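You operate a simulated robot arm through the tools that you are given. There is no shell and no other tool.

You are at the controls of a simulated robot arm. One attempt, no reset.

## Task
Fit the core that the card names into the red-handled round mould, then warm it to 100 C.
Fine: the mould stands on the blue hot plate; switch off once the screen shows MAX 100 C.

It is judged by the outcome, as a careful person would: the job done as asked, and still so three seconds after it is handed in. It fails if anything else is knocked over, pushed out of place, dropped, spilled or broken.

## Robot
A 6-joint arm with a two-finger parallel gripper, fixed in place. Base frame: the origin is on the floor under the middle of its stand, x ahead of it, y to its left, z up; the work surface is at about z = 86. Units: cm, degrees, N and s.
With the tool pointing down near the work surface it reaches from about 36 to 76 cm from the base axis. Its first joint turns from -66.0 to 66.0 degrees. Payload 2.45 kg.
Tool frame: the origin (TCP) lies between the finger pads and is the grasp point; the fingertips stand 2.4 cm ahead of it; z points along the fingers, y is the line along which they close. The gripper opens to 6.8 cm. The fingers are 1.7 cm wide and 1 cm thick; the gripper's body (4 by 7 cm) begins 4.1 cm behind the TCP.
Orientation is that of the tool frame in the base frame, as a unit quaternion [x, y, z, w]. With the fingers straight down and closing along the base's y, the tool's x points along the base's -x, its y along +y and its z along -z.

## Interface
- The arm moves only by the tool arm_command. Its argument "steps" is a list of rows, each an object of numbers (a shift or turn left out is 0, a gripper value left out holds the last): "dx", "dy", "dz": the shift along the tool's x, y, z in cm; "wx", "wy", "wz": the turn, a rotation vector about the tool's x, y, z in rad; "grip": the finger opening in cm, from 0 to 6.8. In form: [{"dx": .., "dy": .., "dz": .., "wx": .., "wy": .., "wz": .., "grip": ..}, ...]. A call has 1 to 20 rows; each row shifts and turns the commanded pose from where the row before left it, along the tool's axes as they then stand. A row lasts 0.2 s, in which the tool goes at most 5 cm and 8.6 degrees; a call with a longer step from one row to the next is refused whole, and so is a gripper value outside its range. A pose out of reach is approached as far as the arm can. The call stops where the force on the tool passes 40 N (or 10 N more than at its start, if that is more) or the arm is blocked; 0.2 s more then pass. Each finger travels about 10.8 cm/s and halts on what it meets, pressing with about 44 N; the grip force reading is that of the motor and also rises with nothing between the fingers. The clock runs only during rows and for 0.2 s after the last one: add rows that do not move to give the fingers time. The reply holds the time, the measured pose of the TCP, the force on the tool along the base axes, the opening and the grip force, in the units named above and with some noise, with the torque about the TCP (base axes, N m) and any sound that the robot's microphone picked up.
- Cameras (640 x 400 px; columns grow to the right, rows downward): "scene" is fixed at [17.5, 41.81, 146.59]; the picture's right is [-0.68, -0.73, 0.00], its down [-0.38, 0.36, -0.85] and it looks along [0.62, -0.58, -0.52] (base axes); focal length 339 px, centre (320, 200). "wrist" rides on the gripper at [8.4, 1.1, -7.5] in the tool frame; the picture's right is [-0.13, 0.99, 0.00], its down [-0.60, -0.08, -0.79] and it looks along [-0.79, -0.10, 0.61] (tool axes); focal length 251 px, centre (320, 200). There is no depth. A picture from a camera that has moved, and an enlarged one, comes with that camera's place and axes in the base frame and with its lens.
- camera(camera): a new picture of that camera. It takes no simulated time.
- zoom(camera, box): a new picture of the part [left, top, right, bottom] of that camera's present view, enlarged. It takes no simulated time.
- job_done(): hands the job in; it is judged then, once.

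Nothing tells you positions but the pictures and the camera data. Unless the task says otherwise, let go and move clear before handing in.

The tools are called after "Emit:" as a command line: name --argument value ..., lists and objects as JSON in quotes. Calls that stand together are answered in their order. arm_command: Moves the arm, as the interface text tells. Its arguments: {"type":"object","properties":{"steps":{"type":"array","items":{"type":"object","properties":{"dx":{"type":"number"},"dy":{"type":"number"},"dz":{"type":"number"},"wx":{"type":"number"},"wy":{"type":"number"},"wz":{"type":"number"},"grip":{"type":"number"}}}}},"required":["steps"]} The other tools are called the same way: camera (camera) takes a picture; zoom (camera, box) takes an enlarged picture of a part of a camera's view; job_done () hands the job in.

At the start:

```text
clock: 0.0
tool_pos: [45.39, -6.67, 120.08]
orientation: [0.0, 1.0, 0.0, 0.0]
force: [0.6, -0.5, -0.4]
wrist_torque: [0.02, 0.0, 0.01]
gripper_width: 6.8
finger_force: 0.1
```

scene: 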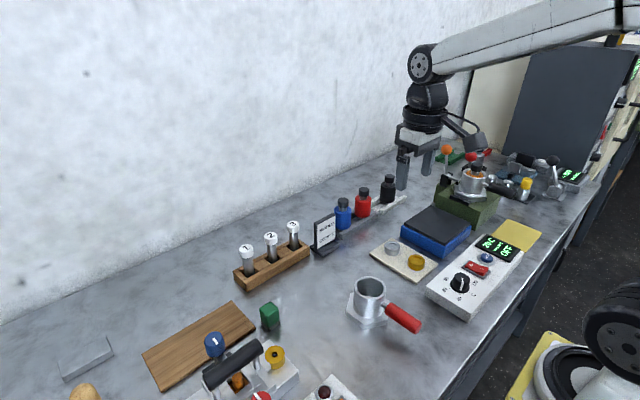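
wrist: 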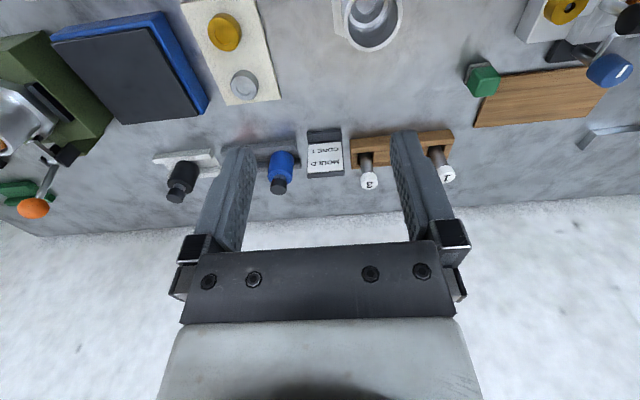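

I see a work bench with a red-handled round mould, a blue hot plate, a control box, a card and some cores. I'll zoom in on the details before I move anything.

Emit:
zoom --camera "scene" --box '[300, 200, 380, 260]'

Emit:
zoom --camera "scene" --box '[330, 220, 550, 350]'

Emit:
zoom --camera "scene" --box '[400, 130, 620, 260]'

Emit:
zoom --camera "scene" --box '[130, 210, 350, 400]'

Emit:
zoom --camera "wrist" --box '[250, 100, 470, 220]'

```text
6.67 times, centred on (340, 230) of scene
camera zoom: at [17.5, 41.81, 146.59], right [-0.68, -0.73, 0.0], down [-0.38, 0.36, -0.85], along [0.62, -0.58, -0.52], focal length 2257 px, centre (187, 0)
```

zoom: 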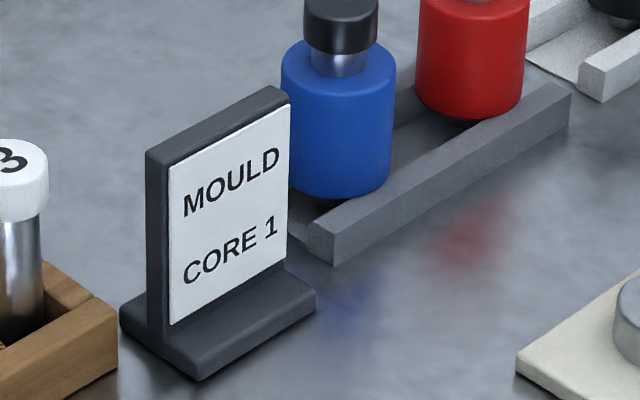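

```text
2.91 times, centred on (440, 285) of scene
camera zoom: at [17.5, 41.81, 146.59], right [-0.68, -0.73, 0.0], down [-0.38, 0.36, -0.85], along [0.62, -0.58, -0.52], focal length 985 px, centre (-29, -47)
```

zoom: 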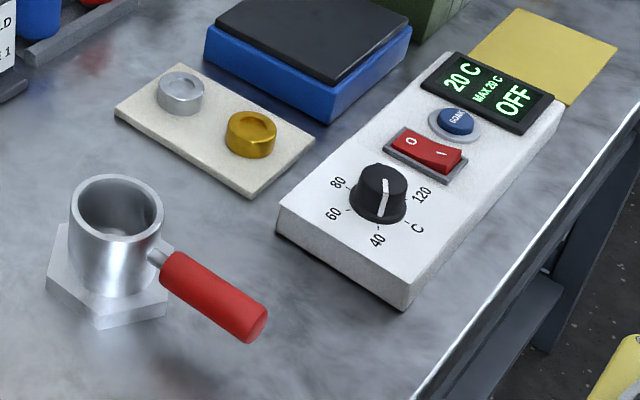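

```text
2.91 times, centred on (510, 195) of scene
camera zoom: at [17.5, 41.81, 146.59], right [-0.68, -0.73, 0.0], down [-0.38, 0.36, -0.85], along [0.62, -0.58, -0.52], focal length 985 px, centre (-233, 214)
```

zoom: 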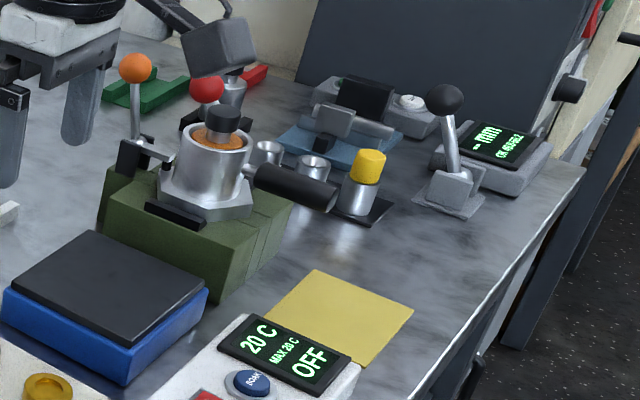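

```text
2.11 times, centred on (240, 305) of scene
camera zoom: at [17.5, 41.81, 146.59], right [-0.68, -0.73, 0.0], down [-0.38, 0.36, -0.85], along [0.62, -0.58, -0.52], focal length 713 px, centre (488, -21)
```

zoom: 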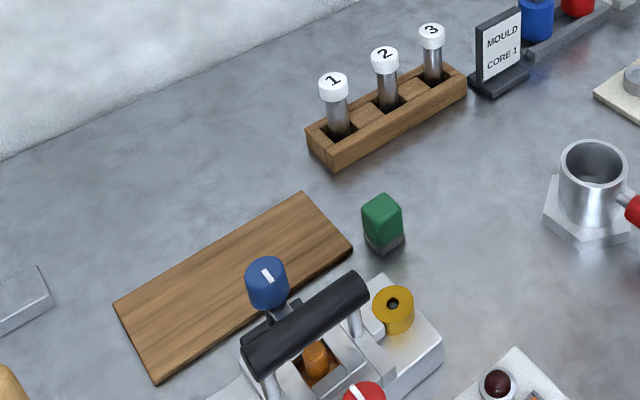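

```text
2.91 times, centred on (360, 160) of wrist
camera zoom: at [36.95, -5.67, 127.59], right [0.13, 0.99, 0.0], down [0.6, -0.08, 0.79], along [0.79, -0.1, -0.61], focal length 731 px, centre (204, 316)
```

zoom: 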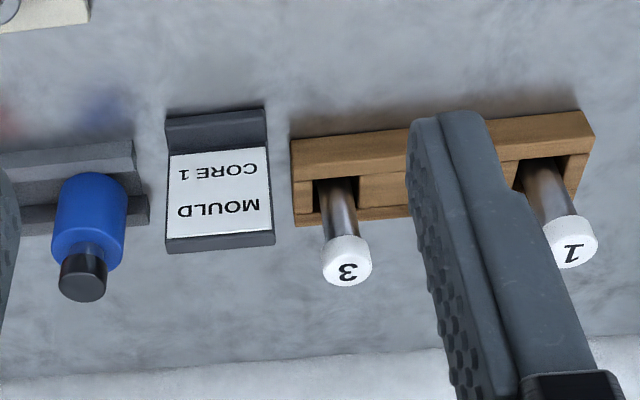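

The card reads "MOULD CORE 1", and the cores look like the numbered pins in the wooden rack. Next I'm looking closely at the controller, the mould and the rack.

Emit:
zoom --camera "scene" --box '[430, 230, 530, 320]'

Emit:
zoom --camera "scene" --box '[470, 230, 518, 278]'

Emit:
zoom --camera "scene" --box '[340, 265, 430, 335]'

Emit:
zoom --camera "scene" --box '[225, 215, 315, 290]'

Emit:
zoom --camera "wrist" --box '[320, 0, 440, 70]'

Emit:
zoom --camera "scene" --box '[180, 300, 360, 400]'

```text
4.44 times, centred on (480, 275) of scene
camera zoom: at [17.5, 41.81, 146.59], right [-0.68, -0.73, 0.0], down [-0.38, 0.36, -0.85], along [0.62, -0.58, -0.52], focal length 1505 px, centre (-391, -133)
```

zoom: 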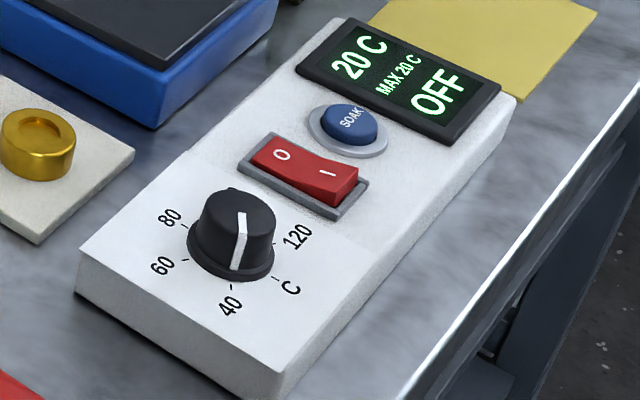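

```text
8.33 times, centred on (494, 254) of scene
camera zoom: at [17.5, 41.81, 146.59], right [-0.68, -0.73, 0.0], down [-0.38, 0.36, -0.85], along [0.62, -0.58, -0.52], focal length 2822 px, centre (-1130, -250)
```

zoom: 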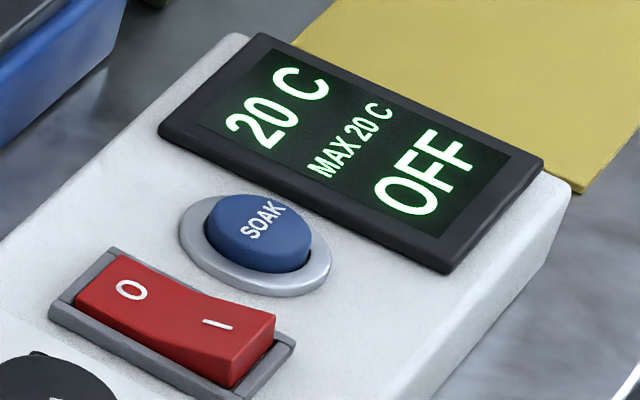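

```text
5.71 times, centred on (385, 300) of scene
camera zoom: at [17.5, 41.81, 146.59], right [-0.68, -0.73, 0.0], down [-0.38, 0.36, -0.85], along [0.62, -0.58, -0.52], focal length 1935 px, centre (-51, -371)
```

zoom: 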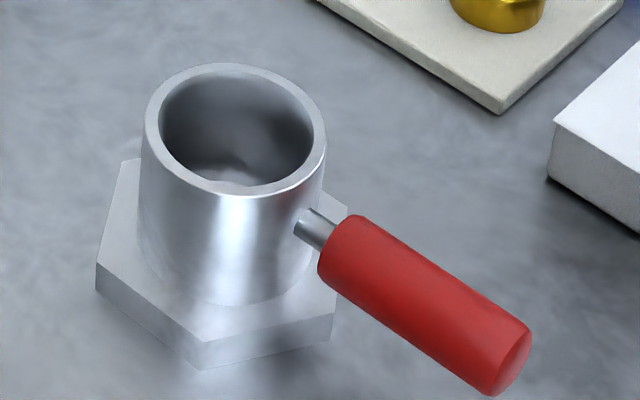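

```text
5.33 times, centred on (270, 252) of scene
camera zoom: at [17.5, 41.81, 146.59], right [-0.68, -0.73, 0.0], down [-0.38, 0.36, -0.85], along [0.62, -0.58, -0.52], focal length 1806 px, centre (587, -80)
```

zoom: 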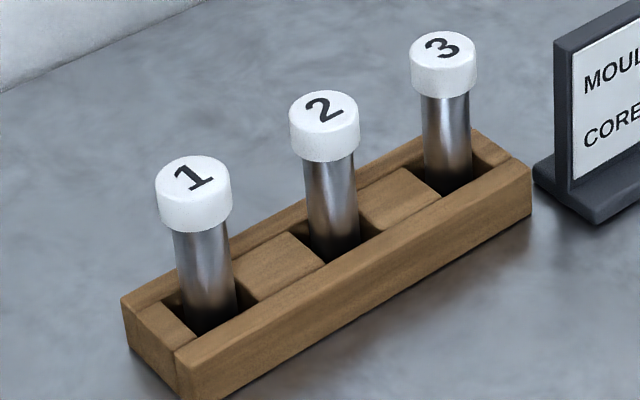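

```text
5.33 times, centred on (380, 35) of wrist
camera zoom: at [36.95, -5.67, 127.59], right [0.13, 0.99, 0.0], down [0.6, -0.08, 0.79], along [0.79, -0.1, -0.61], focal length 1341 px, centre (0, 1080)
```

zoom: 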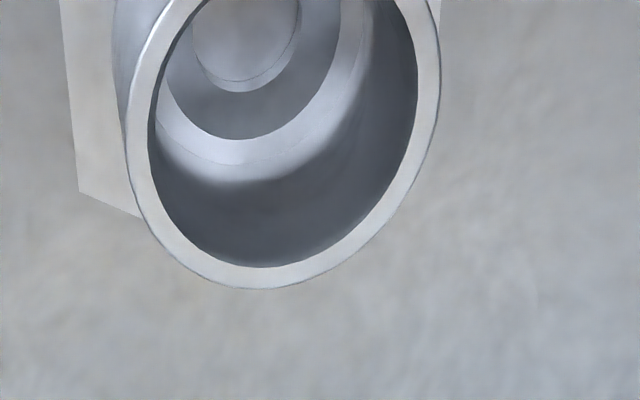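

```text
3.56 times, centred on (270, 350) of scene
camera zoom: at [17.5, 41.81, 146.59], right [-0.68, -0.73, 0.0], down [-0.38, 0.36, -0.85], along [0.62, -0.58, -0.52], focal length 1204 px, centre (498, -333)
```

zoom: 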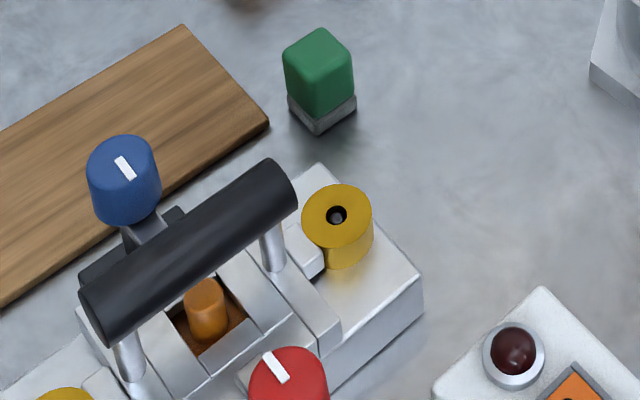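

The pins 1–3 stand in the rack, with pin 1 at about (73.6, 12.8). The mould is near (47, 0), and the controller shows OFF with its dial near 40. I'll tilt the tool up here in free space so the wrist camera looks straight down on the bench.

Emit:
arm_command --steps '[{"wy": 0.15}, {"wy": 0.15}, {"wy": 0.15}, {"wy": 0.15}, {"wy": 0.15}, {"wy": 0.15}, {}]'

Emit:
camera --camera "wrist"

```text
clock: 1.6
tool_pos: [45.26, -6.75, 119.99]
orientation: [0.0, 0.9, 0.0, -0.435]
force: [0.4, -0.1, -0.8]
wrist_torque: [0.0, 0.0, 0.02]
gripper_width: 6.8
finger_force: 0.0
```

```text
taken
camera wrist: at [45.86, -5.68, 131.14], right [0.08, 0.99, -0.1], down [1.0, -0.08, 0.02], along [0.01, -0.1, -0.99], focal length 251 px, centre (320, 200)
```

wrist: 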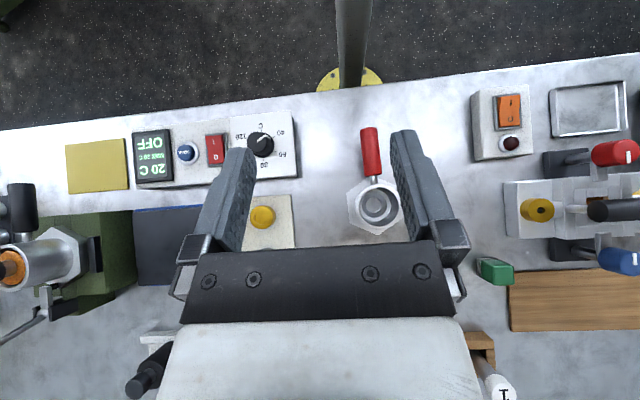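

I now have a top-down view of the mould, the controller and part of the plate. I'll zoom in for the details.

Emit:
zoom --camera "wrist" --box '[335, 115, 415, 245]'

Emit:
zoom --camera "wrist" --box '[120, 95, 310, 200]'

Emit:
zoom --camera "wrist" --box '[235, 110, 305, 180]'

Emit:
zoom --camera "wrist" --box '[120, 190, 320, 290]'

```text
3.08 times, centred on (375, 180) of wrist
camera zoom: at [45.86, -5.68, 131.14], right [0.08, 0.99, -0.1], down [1.0, -0.08, 0.02], along [0.01, -0.1, -0.99], focal length 774 px, centre (151, 262)
```

zoom: 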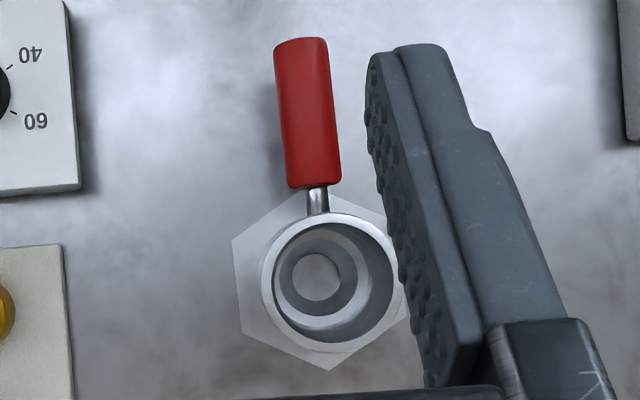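

```text
3.37 times, centred on (215, 148) of wrist
camera zoom: at [45.86, -5.68, 131.14], right [0.08, 0.99, -0.1], down [1.0, -0.08, 0.02], along [0.01, -0.1, -0.99], focal length 847 px, centre (674, 377)
```

zoom: 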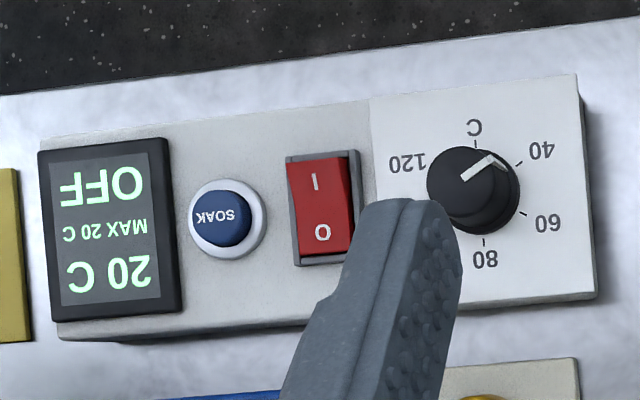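

```text
5.71 times, centred on (270, 145) of wrist
camera zoom: at [45.86, -5.68, 131.14], right [0.08, 0.99, -0.1], down [1.0, -0.08, 0.02], along [0.01, -0.1, -0.99], focal length 1437 px, centre (606, 514)
```

zoom: 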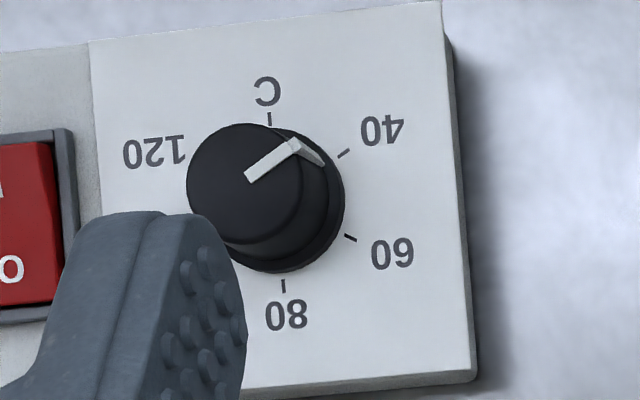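

```text
3.20 times, centred on (220, 240) of wrist
camera zoom: at [45.86, -5.68, 131.14], right [0.08, 0.99, -0.1], down [1.0, -0.08, 0.02], along [0.01, -0.1, -0.99], focal length 805 px, centre (640, 72)
```

zoom: 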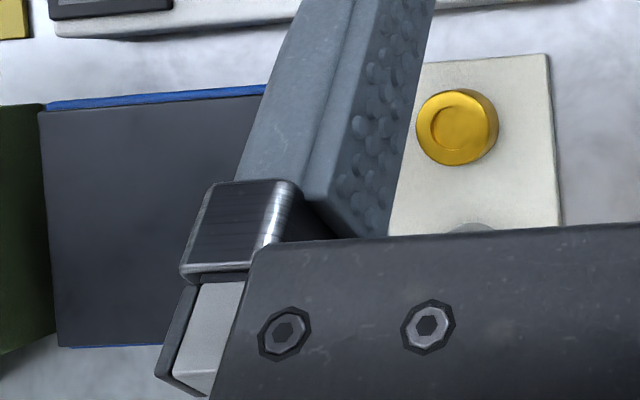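

I'm zooming in on the inside of the mould to see how the core seats, and on the partly hidden rack area.

Emit:
zoom --camera "wrist" --box '[345, 175, 405, 240]'

Emit:
zoom --camera "wrist" --box '[440, 240, 640, 400]'

Emit:
zoom --camera "scene" --box '[380, 190, 500, 270]'

```text
6.15 times, centred on (375, 208) of wrist
camera zoom: at [45.86, -5.68, 131.14], right [0.08, 0.99, -0.1], down [1.0, -0.08, 0.02], along [0.01, -0.1, -0.99], focal length 1547 px, centre (-18, 154)
```

zoom: 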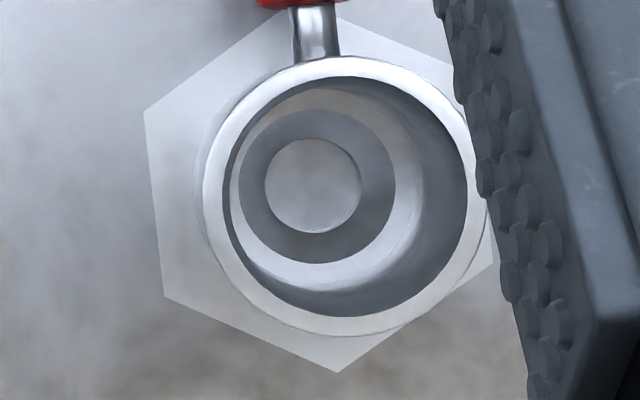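

```text
2.50 times, centred on (540, 320) of wrist
camera zoom: at [45.86, -5.68, 131.14], right [0.08, 0.99, -0.1], down [1.0, -0.08, 0.02], along [0.01, -0.1, -0.99], focal length 629 px, centre (-230, -100)
```

zoom: 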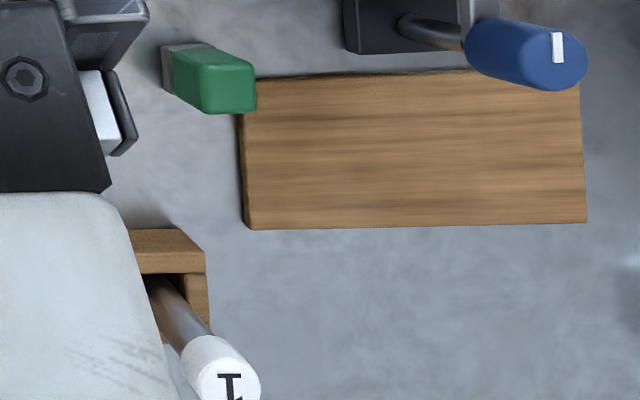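

```text
5.00 times, centred on (440, 230) of scene
camera zoom: at [17.5, 41.81, 146.59], right [-0.68, -0.73, 0.0], down [-0.38, 0.36, -0.85], along [0.62, -0.58, -0.52], focal length 1693 px, centre (-280, 50)
```

zoom: 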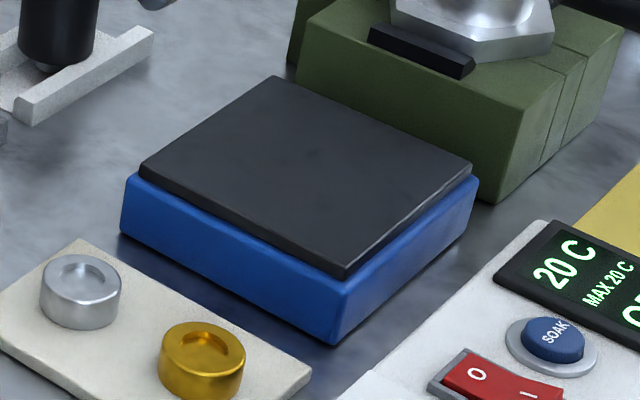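

The dial's white line points at 40, and the scale rises 60° clockwise per 20 C, so 100 is a half turn on. The mould's centre is at about (48.0, -1.0), with its rim near z=93 and a socket hole in the floor. I'll move the camera closer to confirm.

Emit:
arm_command --steps '[{"dx": -3.03, "dy": 1.35, "dz": 0.69}, {"dx": -3.03, "dy": 1.35, "dz": 0.69}, {"dx": -3.03, "dy": 1.35, "dz": 0.69}, {"dx": -3.03, "dy": 1.35, "dz": 0.69}, {"dx": -3.03, "dy": 1.35, "dz": 0.69}, {}, {}]'

Emit:
camera --camera "wrist"

Emit:
camera --camera "scene"

```text
clock: 3.2
tool_pos: [52.03, -0.15, 106.0]
orientation: [0.0, 0.901, 0.0, -0.435]
force: [0.1, 0.5, 0.5]
wrist_torque: [0.0, -0.02, 0.01]
gripper_width: 6.79
finger_force: 0.1
```

```text
taken
camera wrist: at [52.73, 1.03, 117.31], right [0.08, 0.99, -0.1], down [1.0, -0.08, 0.02], along [0.01, -0.1, -0.99], focal length 251 px, centre (320, 200)
```

wrist: 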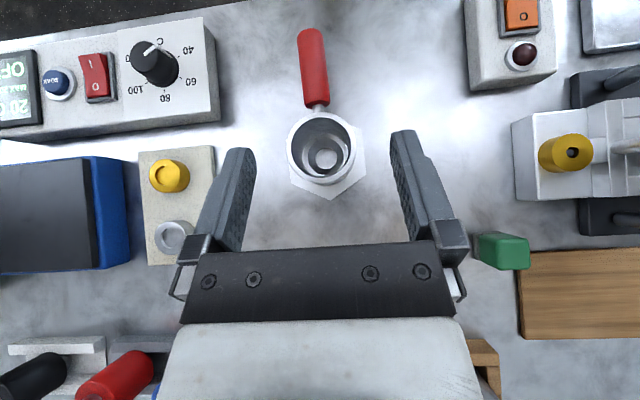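

```text
taken
```

scene: 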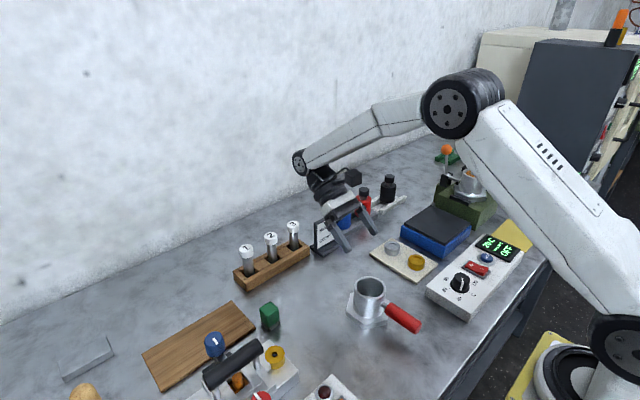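

Both views are clear. I'll zoom in on the mould and the dial from this closer pose.

Emit:
zoom --camera "wrist" --box '[270, 20, 390, 210]'

Emit:
zoom --camera "wrist" --box '[275, 105, 375, 205]'

Emit:
zoom --camera "wrist" --box '[60, 10, 230, 130]'

Emit:
zoom --camera "wrist" --box '[0, 140, 220, 290]'

```text
2.11 times, centred on (330, 115) of wrist
camera zoom: at [52.73, 1.03, 117.31], right [0.08, 0.99, -0.1], down [1.0, -0.08, 0.02], along [0.01, -0.1, -0.99], focal length 529 px, centre (299, 379)
```

zoom: 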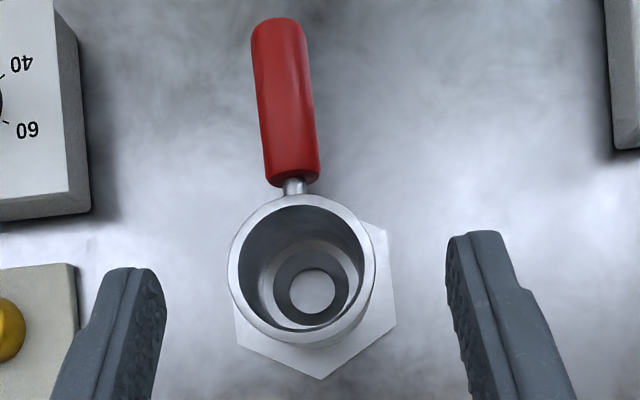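

```text
4.00 times, centred on (325, 155) of wrist
camera zoom: at [52.73, 1.03, 117.31], right [0.08, 0.99, -0.1], down [1.0, -0.08, 0.02], along [0.01, -0.1, -0.99], focal length 1006 px, centre (300, 380)
```

zoom: 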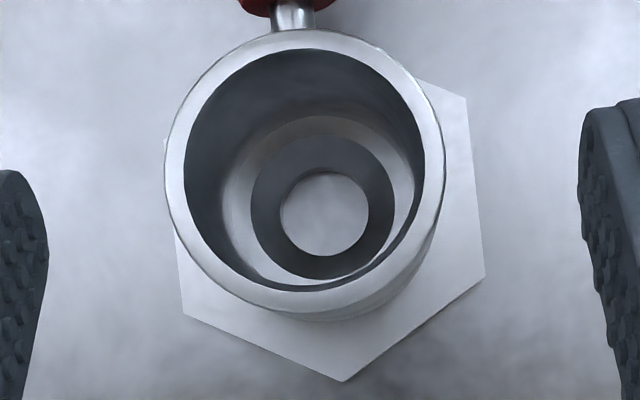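

```text
3.33 times, centred on (145, 70) of wrist
camera zoom: at [52.73, 1.03, 117.31], right [0.08, 0.99, -0.1], down [1.0, -0.08, 0.02], along [0.01, -0.1, -0.99], focal length 838 px, centre (903, 633)
```

zoom: 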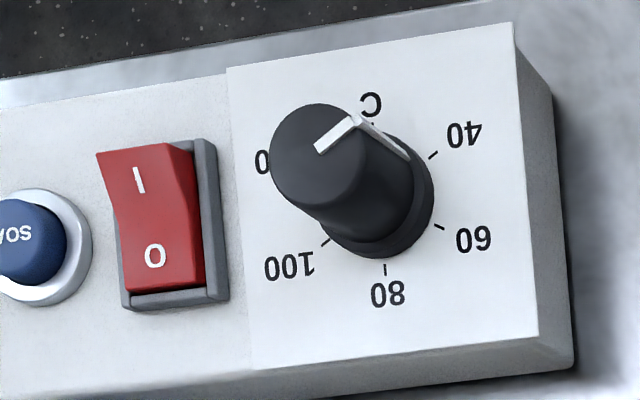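

```text
2.67 times, centred on (110, 215) of wrist
camera zoom: at [52.73, 1.03, 117.31], right [0.08, 0.99, -0.1], down [1.0, -0.08, 0.02], along [0.01, -0.1, -0.99], focal length 670 px, centre (880, 160)
```

zoom: 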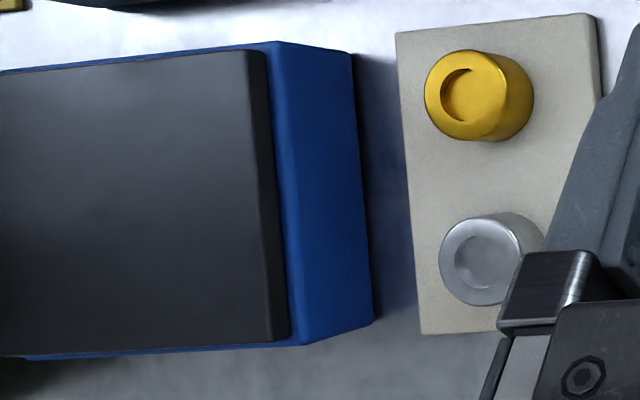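

Two views agree on the mould: axis at about (48.0, -1.0), rim at z≈93.2, wall about 0.5 cm thick, and a socket hole in the floor. I'll put the empty mould on the plate first, gripping its +y wall with one finger inside and one outside, and fit the core there. Now I'll straighten the tool and go above that wall.

Emit:
arm_command --steps '[{"wy": -0.15}, {"wy": -0.15}, {"wy": -0.15}, {"wy": -0.15}, {"wy": -0.15}, {"wy": -0.15}, {"dx": 2.0, "dy": 1.15, "grip": 3.2}, {"dx": 2.03, "dy": 1.16}, {"dz": 3}, {"dz": 3}, {"dz": 2}, {}, {}]'

Emit:
camera --camera "wrist"

Emit:
zoom --camera "scene" --box '[310, 200, 450, 340]'

```text
clock: 6.0
tool_pos: [47.98, 2.17, 98.01]
orientation: [0.0, 1.0, 0.001, 0.0]
force: [-0.2, 0.1, 0.8]
wrist_torque: [0.0, 0.0, -0.02]
gripper_width: 3.19
finger_force: 0.0
```

```text
taken
camera wrist: at [39.65, 3.35, 105.57], right [0.13, 0.99, 0.0], down [0.6, -0.08, 0.79], along [0.79, -0.1, -0.61], focal length 251 px, centre (320, 200)
```

wrist: 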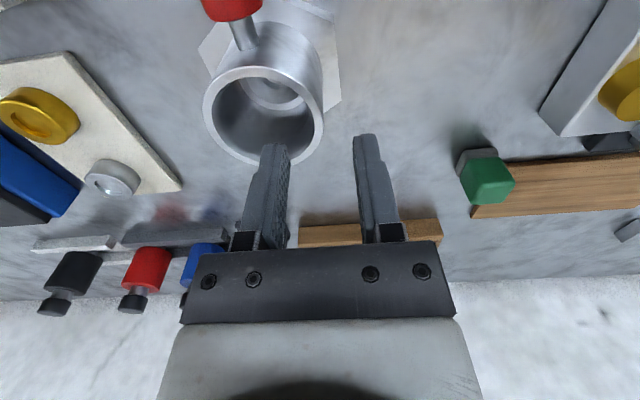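

```text
2.86 times, centred on (380, 270) of scene
camera zoom: at [17.5, 41.81, 146.59], right [-0.68, -0.73, 0.0], down [-0.38, 0.36, -0.85], along [0.62, -0.58, -0.52], focal length 967 px, centre (149, 0)
```

zoom: 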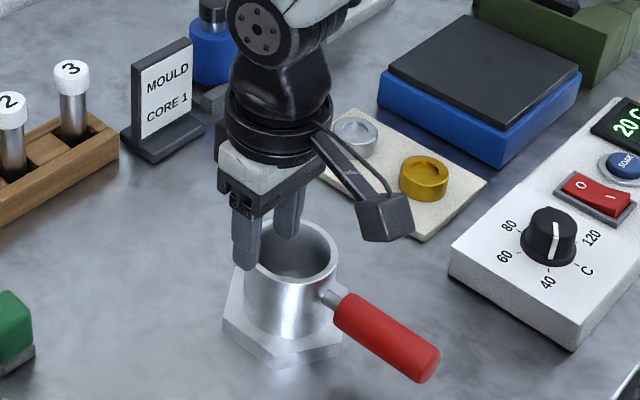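

The fingers straddle the +y wall as planned, with the tips still above the rim. I'll lower to just above the base plate and then close on the wall.

Emit:
arm_command --steps '[{"dz": 1.5}, {"dz": 1.5}, {"dz": 1.5}, {"dz": 1.2}, {}]'

Emit:
camera --camera "wrist"

Emit:
zoom --camera "scene" --box '[330, 230, 430, 330]'

```text
clock: 7.2
tool_pos: [48.07, 2.14, 92.35]
orientation: [0.0, 1.0, 0.0, -0.001]
force: [0.5, -0.3, -0.5]
wrist_torque: [-0.01, 0.02, 0.0]
gripper_width: 3.21
finger_force: 0.0
```

```text
taken
camera wrist: at [39.65, 3.33, 99.84], right [0.13, 0.99, 0.0], down [0.6, -0.08, 0.79], along [0.79, -0.1, -0.61], focal length 251 px, centre (320, 200)
```

wrist: 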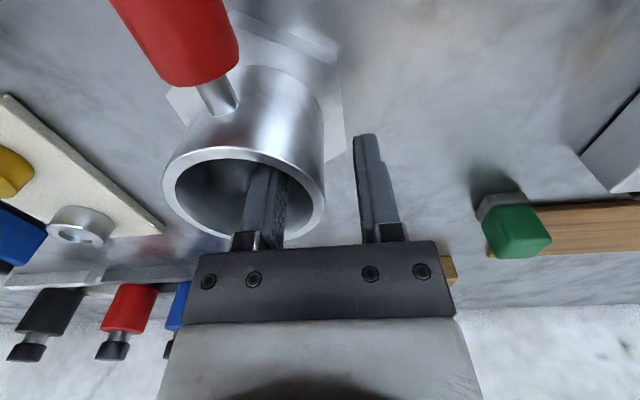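

```text
4.00 times, centred on (380, 280) of scene
camera zoom: at [17.5, 41.81, 146.59], right [-0.68, -0.73, 0.0], down [-0.38, 0.36, -0.85], along [0.62, -0.58, -0.52], focal length 1354 px, centre (80, -120)
```

zoom: 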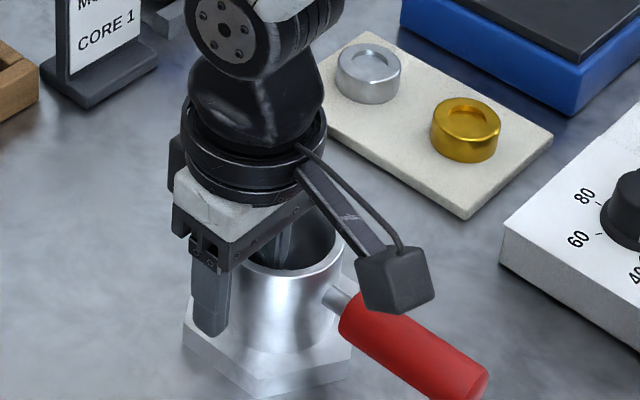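

One finger is inside the cup and one outside, and nothing is touching yet. Closing on the wall now.

Emit:
arm_command --steps '[{"grip": 1.6}, {"grip": 0.8}, {"grip": 0.0}, {}, {}, {}]'

Emit:
zoom --camera "wrist" --box '[140, 40, 420, 260]'

```text
clock: 8.6
tool_pos: [48.03, 2.25, 92.44]
orientation: [-0.001, 1.0, 0.0, -0.001]
force: [0.7, -1.2, 0.1]
wrist_torque: [-0.04, 0.02, -0.01]
gripper_width: 0.4
finger_force: 28.1
```

```text
1.82 times, centred on (280, 150) of wrist
camera zoom: at [39.64, 3.33, 99.85], right [0.13, 0.99, 0.0], down [0.6, -0.08, 0.79], along [0.79, -0.1, -0.61], focal length 457 px, centre (393, 291)
```

zoom: 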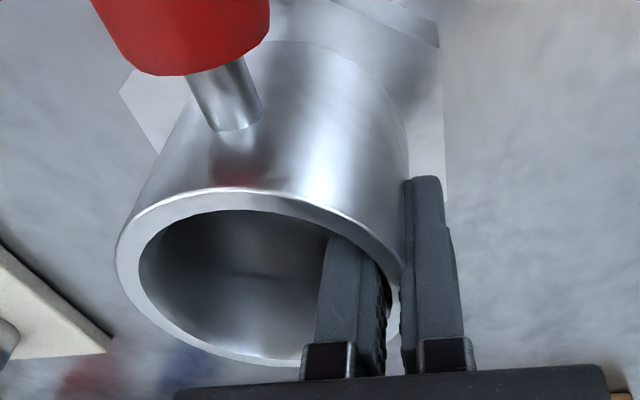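

The wall is gripped at a 0.4 cm opening with force on the fingers. I'll lift a little and check that the mould comes up level.

Emit:
arm_command --steps '[{}, {"dz": -0.5}, {"dz": -1.0}, {"dz": -1.0}, {}, {}]'

Emit:
zoom --camera "scene" --box '[330, 220, 430, 330]'

Emit:
camera --camera "wrist"

```text
clock: 10.0
tool_pos: [48.03, 2.14, 94.97]
orientation: [-0.001, 1.0, 0.0, 0.0]
force: [-0.1, -0.1, -6.0]
wrist_torque: [0.13, -0.12, -0.02]
gripper_width: 0.42
finger_force: 27.3
```

```text
3.64 times, centred on (380, 275) of scene
camera zoom: at [17.51, 41.81, 146.59], right [-0.68, -0.73, 0.0], down [-0.38, 0.36, -0.85], along [0.62, -0.58, -0.52], focal length 1231 px, centre (102, -73)
```

zoom: 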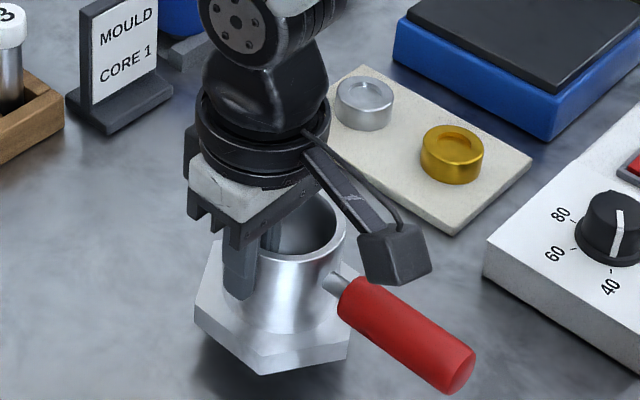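

```text
taken
camera wrist: at [39.59, 3.39, 102.38], right [0.13, 0.99, 0.0], down [0.6, -0.08, 0.79], along [0.79, -0.1, -0.61], focal length 251 px, centre (320, 200)
```

wrist: 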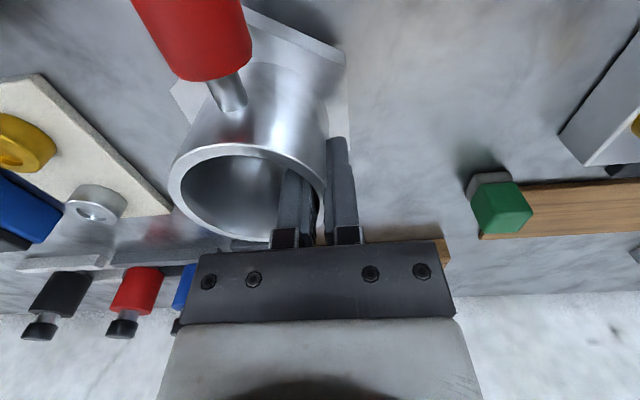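

The mould (about 0.6 kg) is off the bench and level. I'll raise it and carry it over to the hot plate, whose centre is near (52, -35.5).

Emit:
arm_command --steps '[{"dz": -2.0}, {"dz": -2.5}, {"dz": -2.5}, {"dz": -2.5}, {"dy": -1.5, "dx": -0.15}, {"dy": -2.5, "dx": -0.3}, {"dy": -2.75, "dx": -0.3}, {"dy": -2.75, "dx": -0.3}, {"dy": -2.75, "dx": -0.35}, {"dy": -2.75, "dx": -0.35}, {"dy": -2.75, "dx": -0.35}, {"dy": -2.75, "dx": -0.35}, {"dy": -2.75, "dx": -0.35}, {"dy": -2.75, "dx": -0.35}, {"dy": -2.75, "dx": -0.3}, {"dy": -2.5, "dx": -0.3}, {"dy": -2.0, "dx": -0.2}, {"dy": -1.1}, {}, {}]'

Emit:
camera --camera "scene"

Emit:
zoom --camera "scene" --box '[370, 120, 530, 280]'

Emit:
camera --camera "wrist"

```text
clock: 14.2
tool_pos: [51.95, -32.11, 104.4]
orientation: [0.0, 1.0, -0.001, 0.0]
force: [0.1, 0.4, -5.5]
wrist_torque: [0.16, -0.11, 0.0]
gripper_width: 0.4
finger_force: 27.4
```

```text
taken
```

scene: 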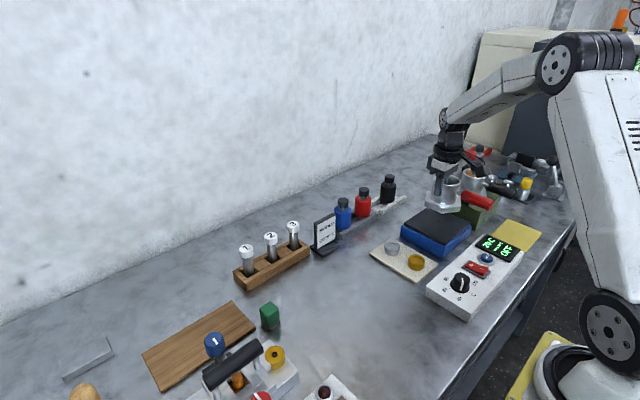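

```text
2.50 times, centred on (450, 200) of scene
camera zoom: at [17.51, 41.8, 146.59], right [-0.68, -0.73, 0.0], down [-0.38, 0.36, -0.85], along [0.62, -0.58, -0.52], focal length 846 px, centre (-5, 200)
```

zoom: 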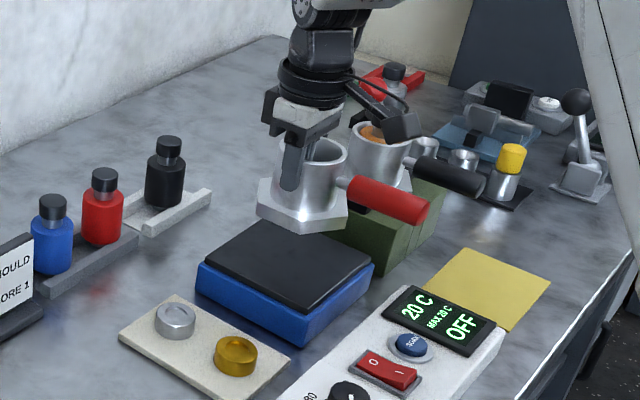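

```text
taken
camera wrist: at [43.57, -30.96, 111.87], right [0.13, 0.99, 0.0], down [0.6, -0.08, 0.79], along [0.79, -0.1, -0.61], focal length 251 px, centre (320, 200)
```

wrist: 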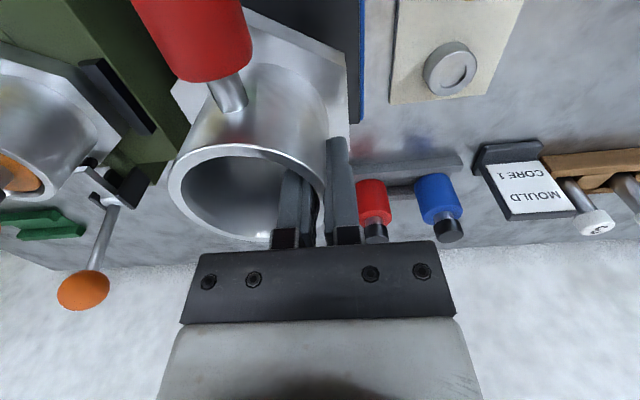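

The mould hangs level over the hot plate at about (52, -35.2), well clear of the green fixture. I'll lower it gently until it touches.

Emit:
arm_command --steps '[{"dz": 1.5}, {"dz": 1.5}, {"dz": 1.5}, {"dz": 1.0}, {}, {}]'

Emit:
zoom --camera "scene" --box '[390, 160, 500, 270]'

```text
clock: 15.6
tool_pos: [52.16, -32.01, 98.83]
orientation: [0.0, 1.0, 0.0, 0.0]
force: [-0.3, 0.5, -5.3]
wrist_torque: [0.15, -0.1, 0.02]
gripper_width: 0.44
finger_force: 27.1
```

```text
3.64 times, centred on (445, 215) of scene
camera zoom: at [17.51, 41.8, 146.59], right [-0.68, -0.73, 0.0], down [-0.38, 0.36, -0.85], along [0.62, -0.58, -0.52], focal length 1231 px, centre (-134, 146)
```

zoom: 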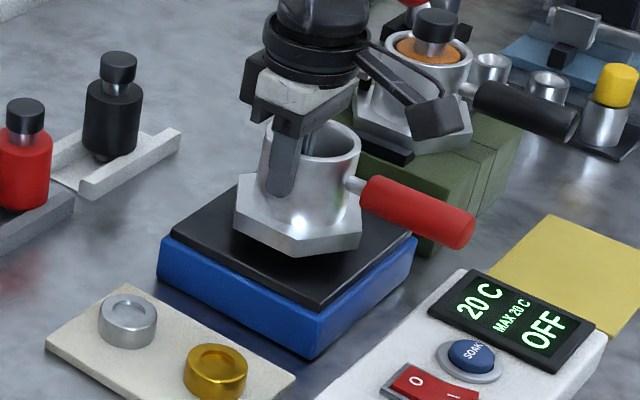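

It's hovering a little over 1 cm above the plate. I'm lowering in small steps and watching the force.

Emit:
arm_command --steps '[{"dz": 0.3}, {"dz": 0.3}, {"dz": 0.2}, {"dz": 0.2}, {}]'

```text
clock: 16.8
tool_pos: [52.04, -32.02, 97.73]
orientation: [0.001, 1.0, 0.0, -0.001]
force: [0.4, -0.8, -5.9]
wrist_torque: [0.14, -0.12, 0.02]
gripper_width: 0.41
finger_force: 27.8
```

The force still reads only the mould's weight, so it isn't touching yet. I'll continue in finer steps.

Emit:
arm_command --steps '[{"dz": 0.15}, {"dz": 0.1}, {}]'

Emit:
zoom --camera "scene" --box '[410, 180, 480, 250]'

```text
clock: 17.6
tool_pos: [51.86, -32.14, 97.61]
orientation: [0.0, 1.0, -0.001, 0.0]
force: [-0.9, 0.0, -6.1]
wrist_torque: [0.18, -0.11, 0.02]
gripper_width: 0.43
finger_force: 27.4
```

```text
5.71 times, centred on (445, 215) of scene
camera zoom: at [17.51, 41.8, 146.59], right [-0.68, -0.73, 0.0], down [-0.38, 0.36, -0.85], along [0.62, -0.58, -0.52], focal length 1935 px, centre (-394, 114)
```

zoom: 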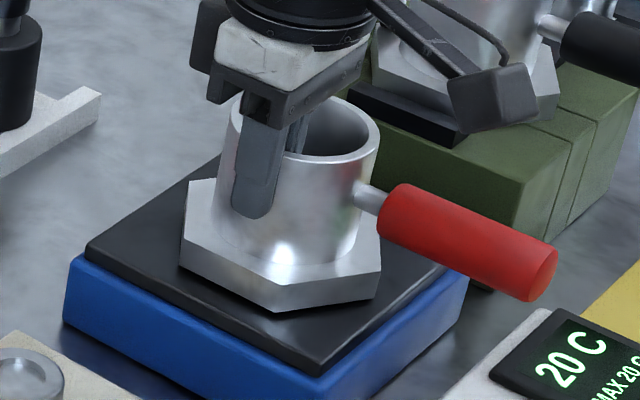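

It's almost down, so I'm continuing in 1 mm steps.

Emit:
arm_command --steps '[{"dz": 0.1}, {"dz": 0.1}, {}]'

Emit:
arm_command --steps '[{"dz": 0.1}, {"dz": 0.1}, {}]'

```text
clock: 18.4
tool_pos: [52.01, -31.94, 97.39]
orientation: [0.0, 1.0, 0.0, -0.001]
force: [-0.2, 0.3, -5.3]
wrist_torque: [0.17, -0.09, 0.0]
gripper_width: 0.4
finger_force: 27.5
```

```text
clock: 19.2
tool_pos: [52.02, -32.15, 97.25]
orientation: [0.0, 1.0, -0.001, 0.001]
force: [-2.2, 3.7, 11.1]
wrist_torque: [0.17, 0.7, -0.14]
gripper_width: 0.4
finger_force: 27.9
```

It has touched the plate (force +11 N). I'll ease up by half a millimetre and open the fingers to release the mould.

Emit:
arm_command --steps '[{"dz": -0.08}, {}, {"grip": 0.7}, {"grip": 1.2}, {"grip": 2.4}, {}, {}]'

Emit:
zoom --camera "scene" --box '[390, 160, 500, 270]'

Emit:
camera --camera "wrist"

```text
clock: 20.8
tool_pos: [52.06, -32.15, 97.38]
orientation: [0.0, 1.0, 0.0, 0.0]
force: [0.0, -0.2, 0.0]
wrist_torque: [-0.03, 0.0, 0.01]
gripper_width: 2.4
finger_force: 0.0
```

```text
3.64 times, centred on (445, 215) of scene
camera zoom: at [17.5, 41.81, 146.59], right [-0.68, -0.73, 0.0], down [-0.38, 0.36, -0.85], along [0.62, -0.58, -0.52], focal length 1231 px, centre (-134, 146)
```

zoom: 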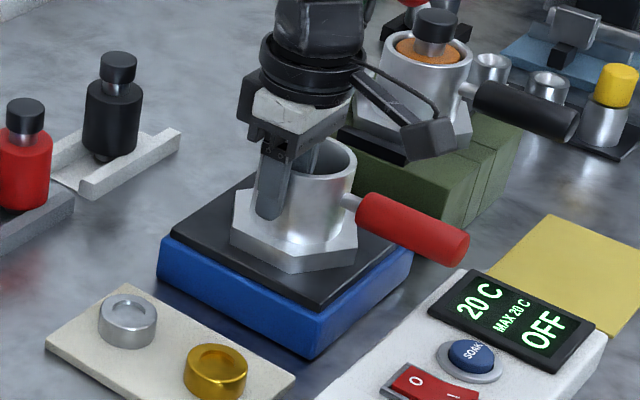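

```text
taken
camera wrist: at [43.57, -30.98, 104.83], right [0.13, 0.99, 0.0], down [0.6, -0.08, 0.79], along [0.79, -0.1, -0.61], focal length 251 px, centre (320, 200)
```

wrist: 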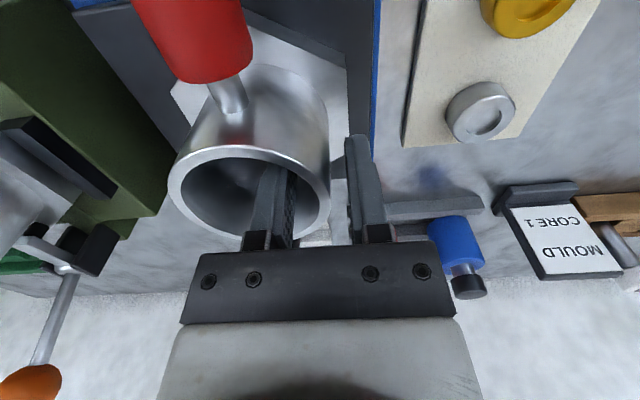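

The mould now stands flat on the blue hot plate. I'll rise clear and look straight down to get its exact position.

Emit:
arm_command --steps '[{"dz": -2}, {"dz": -3}, {"dz": -4}, {"dz": -4}, {"dx": -2}, {"dx": -2}, {"wy": 0.15}, {"wy": 0.15}, {"wy": 0.15}, {"wy": 0.15}, {"wy": 0.15}, {"wy": 0.15}, {}, {}]'

Emit:
camera --camera "wrist"

```text
clock: 23.8
tool_pos: [51.56, -30.44, 108.46]
orientation: [-0.001, 0.901, -0.001, -0.434]
force: [0.5, 0.8, -0.2]
wrist_torque: [0.03, -0.01, -0.01]
gripper_width: 2.4
finger_force: 0.0
out of reach, approached as far as the arm can: row 11, 12
```

```text
taken
camera wrist: at [52.27, -29.29, 119.74], right [0.08, 0.99, -0.1], down [1.0, -0.08, 0.02], along [0.01, -0.1, -0.99], focal length 251 px, centre (320, 200)
```

wrist: 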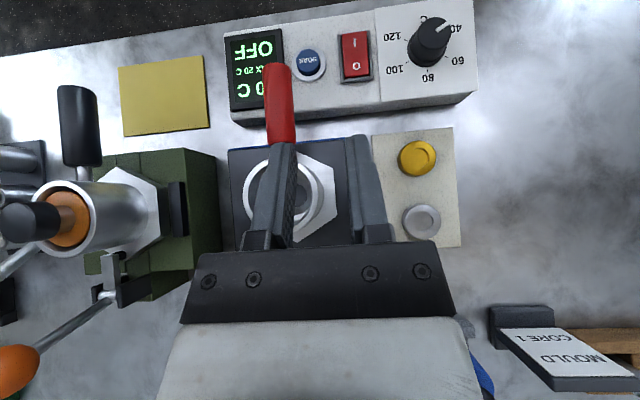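

The finger hides part of the mould, so I'll open the gripper to see it whole.

Emit:
arm_command --steps '[{"grip": 6.8}, {}, {}]'

Emit:
camera --camera "wrist"

Emit:
zoom --camera "wrist" --box '[220, 120, 370, 260]'

Emit:
zoom --camera "wrist" --box '[215, 0, 475, 130]'

```text
clock: 24.6
tool_pos: [51.76, -30.41, 108.46]
orientation: [-0.001, 0.901, -0.001, -0.434]
force: [-1.3, 0.4, -0.7]
wrist_torque: [-0.01, -0.01, 0.04]
gripper_width: 6.83
finger_force: 0.0
```

```text
taken
camera wrist: at [52.27, -29.3, 119.74], right [0.08, 0.99, -0.1], down [1.0, -0.08, 0.02], along [0.02, -0.1, -0.99], focal length 251 px, centre (320, 200)
```

wrist: 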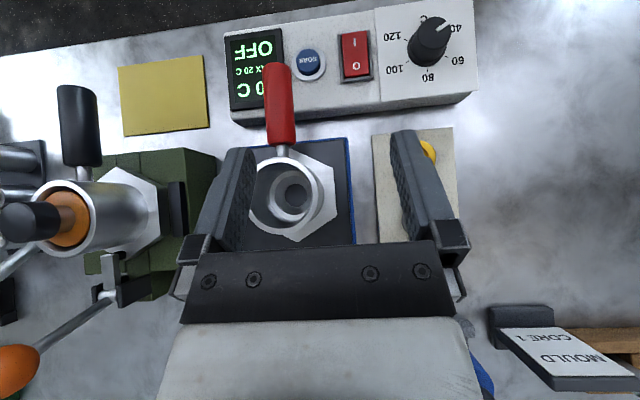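

```text
2.86 times, centred on (295, 190) of wrist
camera zoom: at [52.27, -29.3, 119.74], right [0.08, 0.99, -0.1], down [1.0, -0.08, 0.02], along [0.02, -0.1, -0.99], focal length 718 px, centre (391, 229)
```

zoom: 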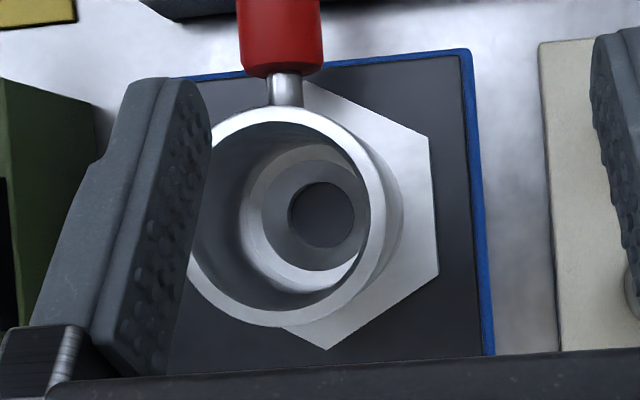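

```text
2.46 times, centred on (345, 65) of wrist
camera zoom: at [52.27, -29.3, 119.74], right [0.08, 0.99, -0.1], down [1.0, -0.08, 0.02], along [0.02, -0.1, -0.99], focal length 619 px, centre (258, 532)
```

zoom: 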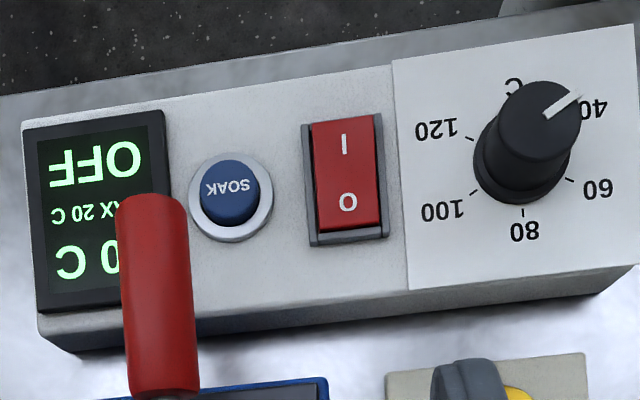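

The socket hole goes right through, since the dark plate shows in it, and the mould's centre is now at (51.9, -35.1). Next I'll straighten the tool and head toward core 1.

Emit:
arm_command --steps '[{"wy": -0.15}, {"wy": -0.15}, {"wy": -0.15}, {"wy": -0.15}, {"wy": -0.15}, {"wy": -0.15}, {}, {}]'

```text
clock: 26.4
tool_pos: [51.77, -30.39, 108.41]
orientation: [0.0, 1.0, 0.0, 0.0]
force: [-0.2, 0.4, -0.4]
wrist_torque: [0.0, -0.05, -0.03]
gripper_width: 6.78
finger_force: 0.1
```

Moving over to the rack at a safe height to look at core 1.

Emit:
arm_command --steps '[{"dz": -2}, {"dx": -0.6, "dy": 1.8}, {"dx": -1.19, "dy": 3.6}, {"dx": -1.19, "dy": 3.6}, {"dx": -1.19, "dy": 3.6}, {"dx": -1.19, "dy": 3.6}, {"dx": -1.19, "dy": 3.6}, {"dx": -1.19, "dy": 3.6}, {"dx": -1.19, "dy": 3.6}, {"dx": -1.19, "dy": 3.6}, {"dx": -1.19, "dy": 3.6}, {"dx": -1.19, "dy": 3.6}, {"dx": -1.19, "dy": 3.6}, {"dx": -0.6, "dy": 1.8}, {}, {}]'

Emit:
camera --camera "wrist"

Emit:
camera --camera "scene"

```text
clock: 29.8
tool_pos: [66.06, 12.94, 110.54]
orientation: [0.0, 1.0, 0.0, 0.0]
force: [-0.6, -0.5, 0.1]
wrist_torque: [-0.03, 0.01, -0.01]
gripper_width: 6.81
finger_force: 0.0
```

```text
taken
camera wrist: at [57.65, 13.98, 118.03], right [0.13, 0.99, 0.0], down [0.6, -0.08, 0.79], along [0.79, -0.1, -0.61], focal length 251 px, centre (320, 200)
```

wrist: 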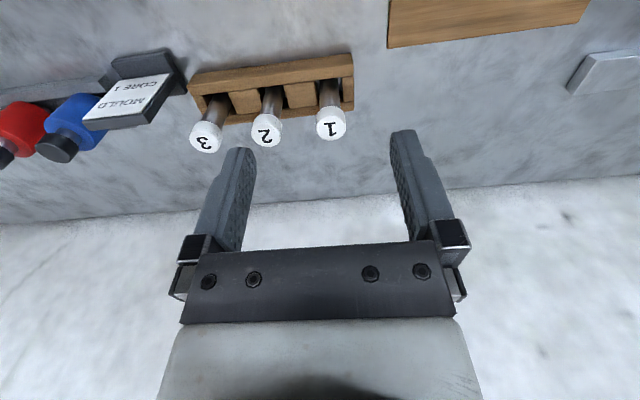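

```text
taken
```

scene: 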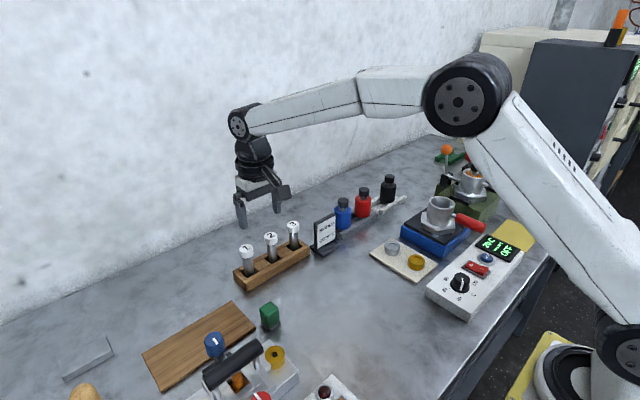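

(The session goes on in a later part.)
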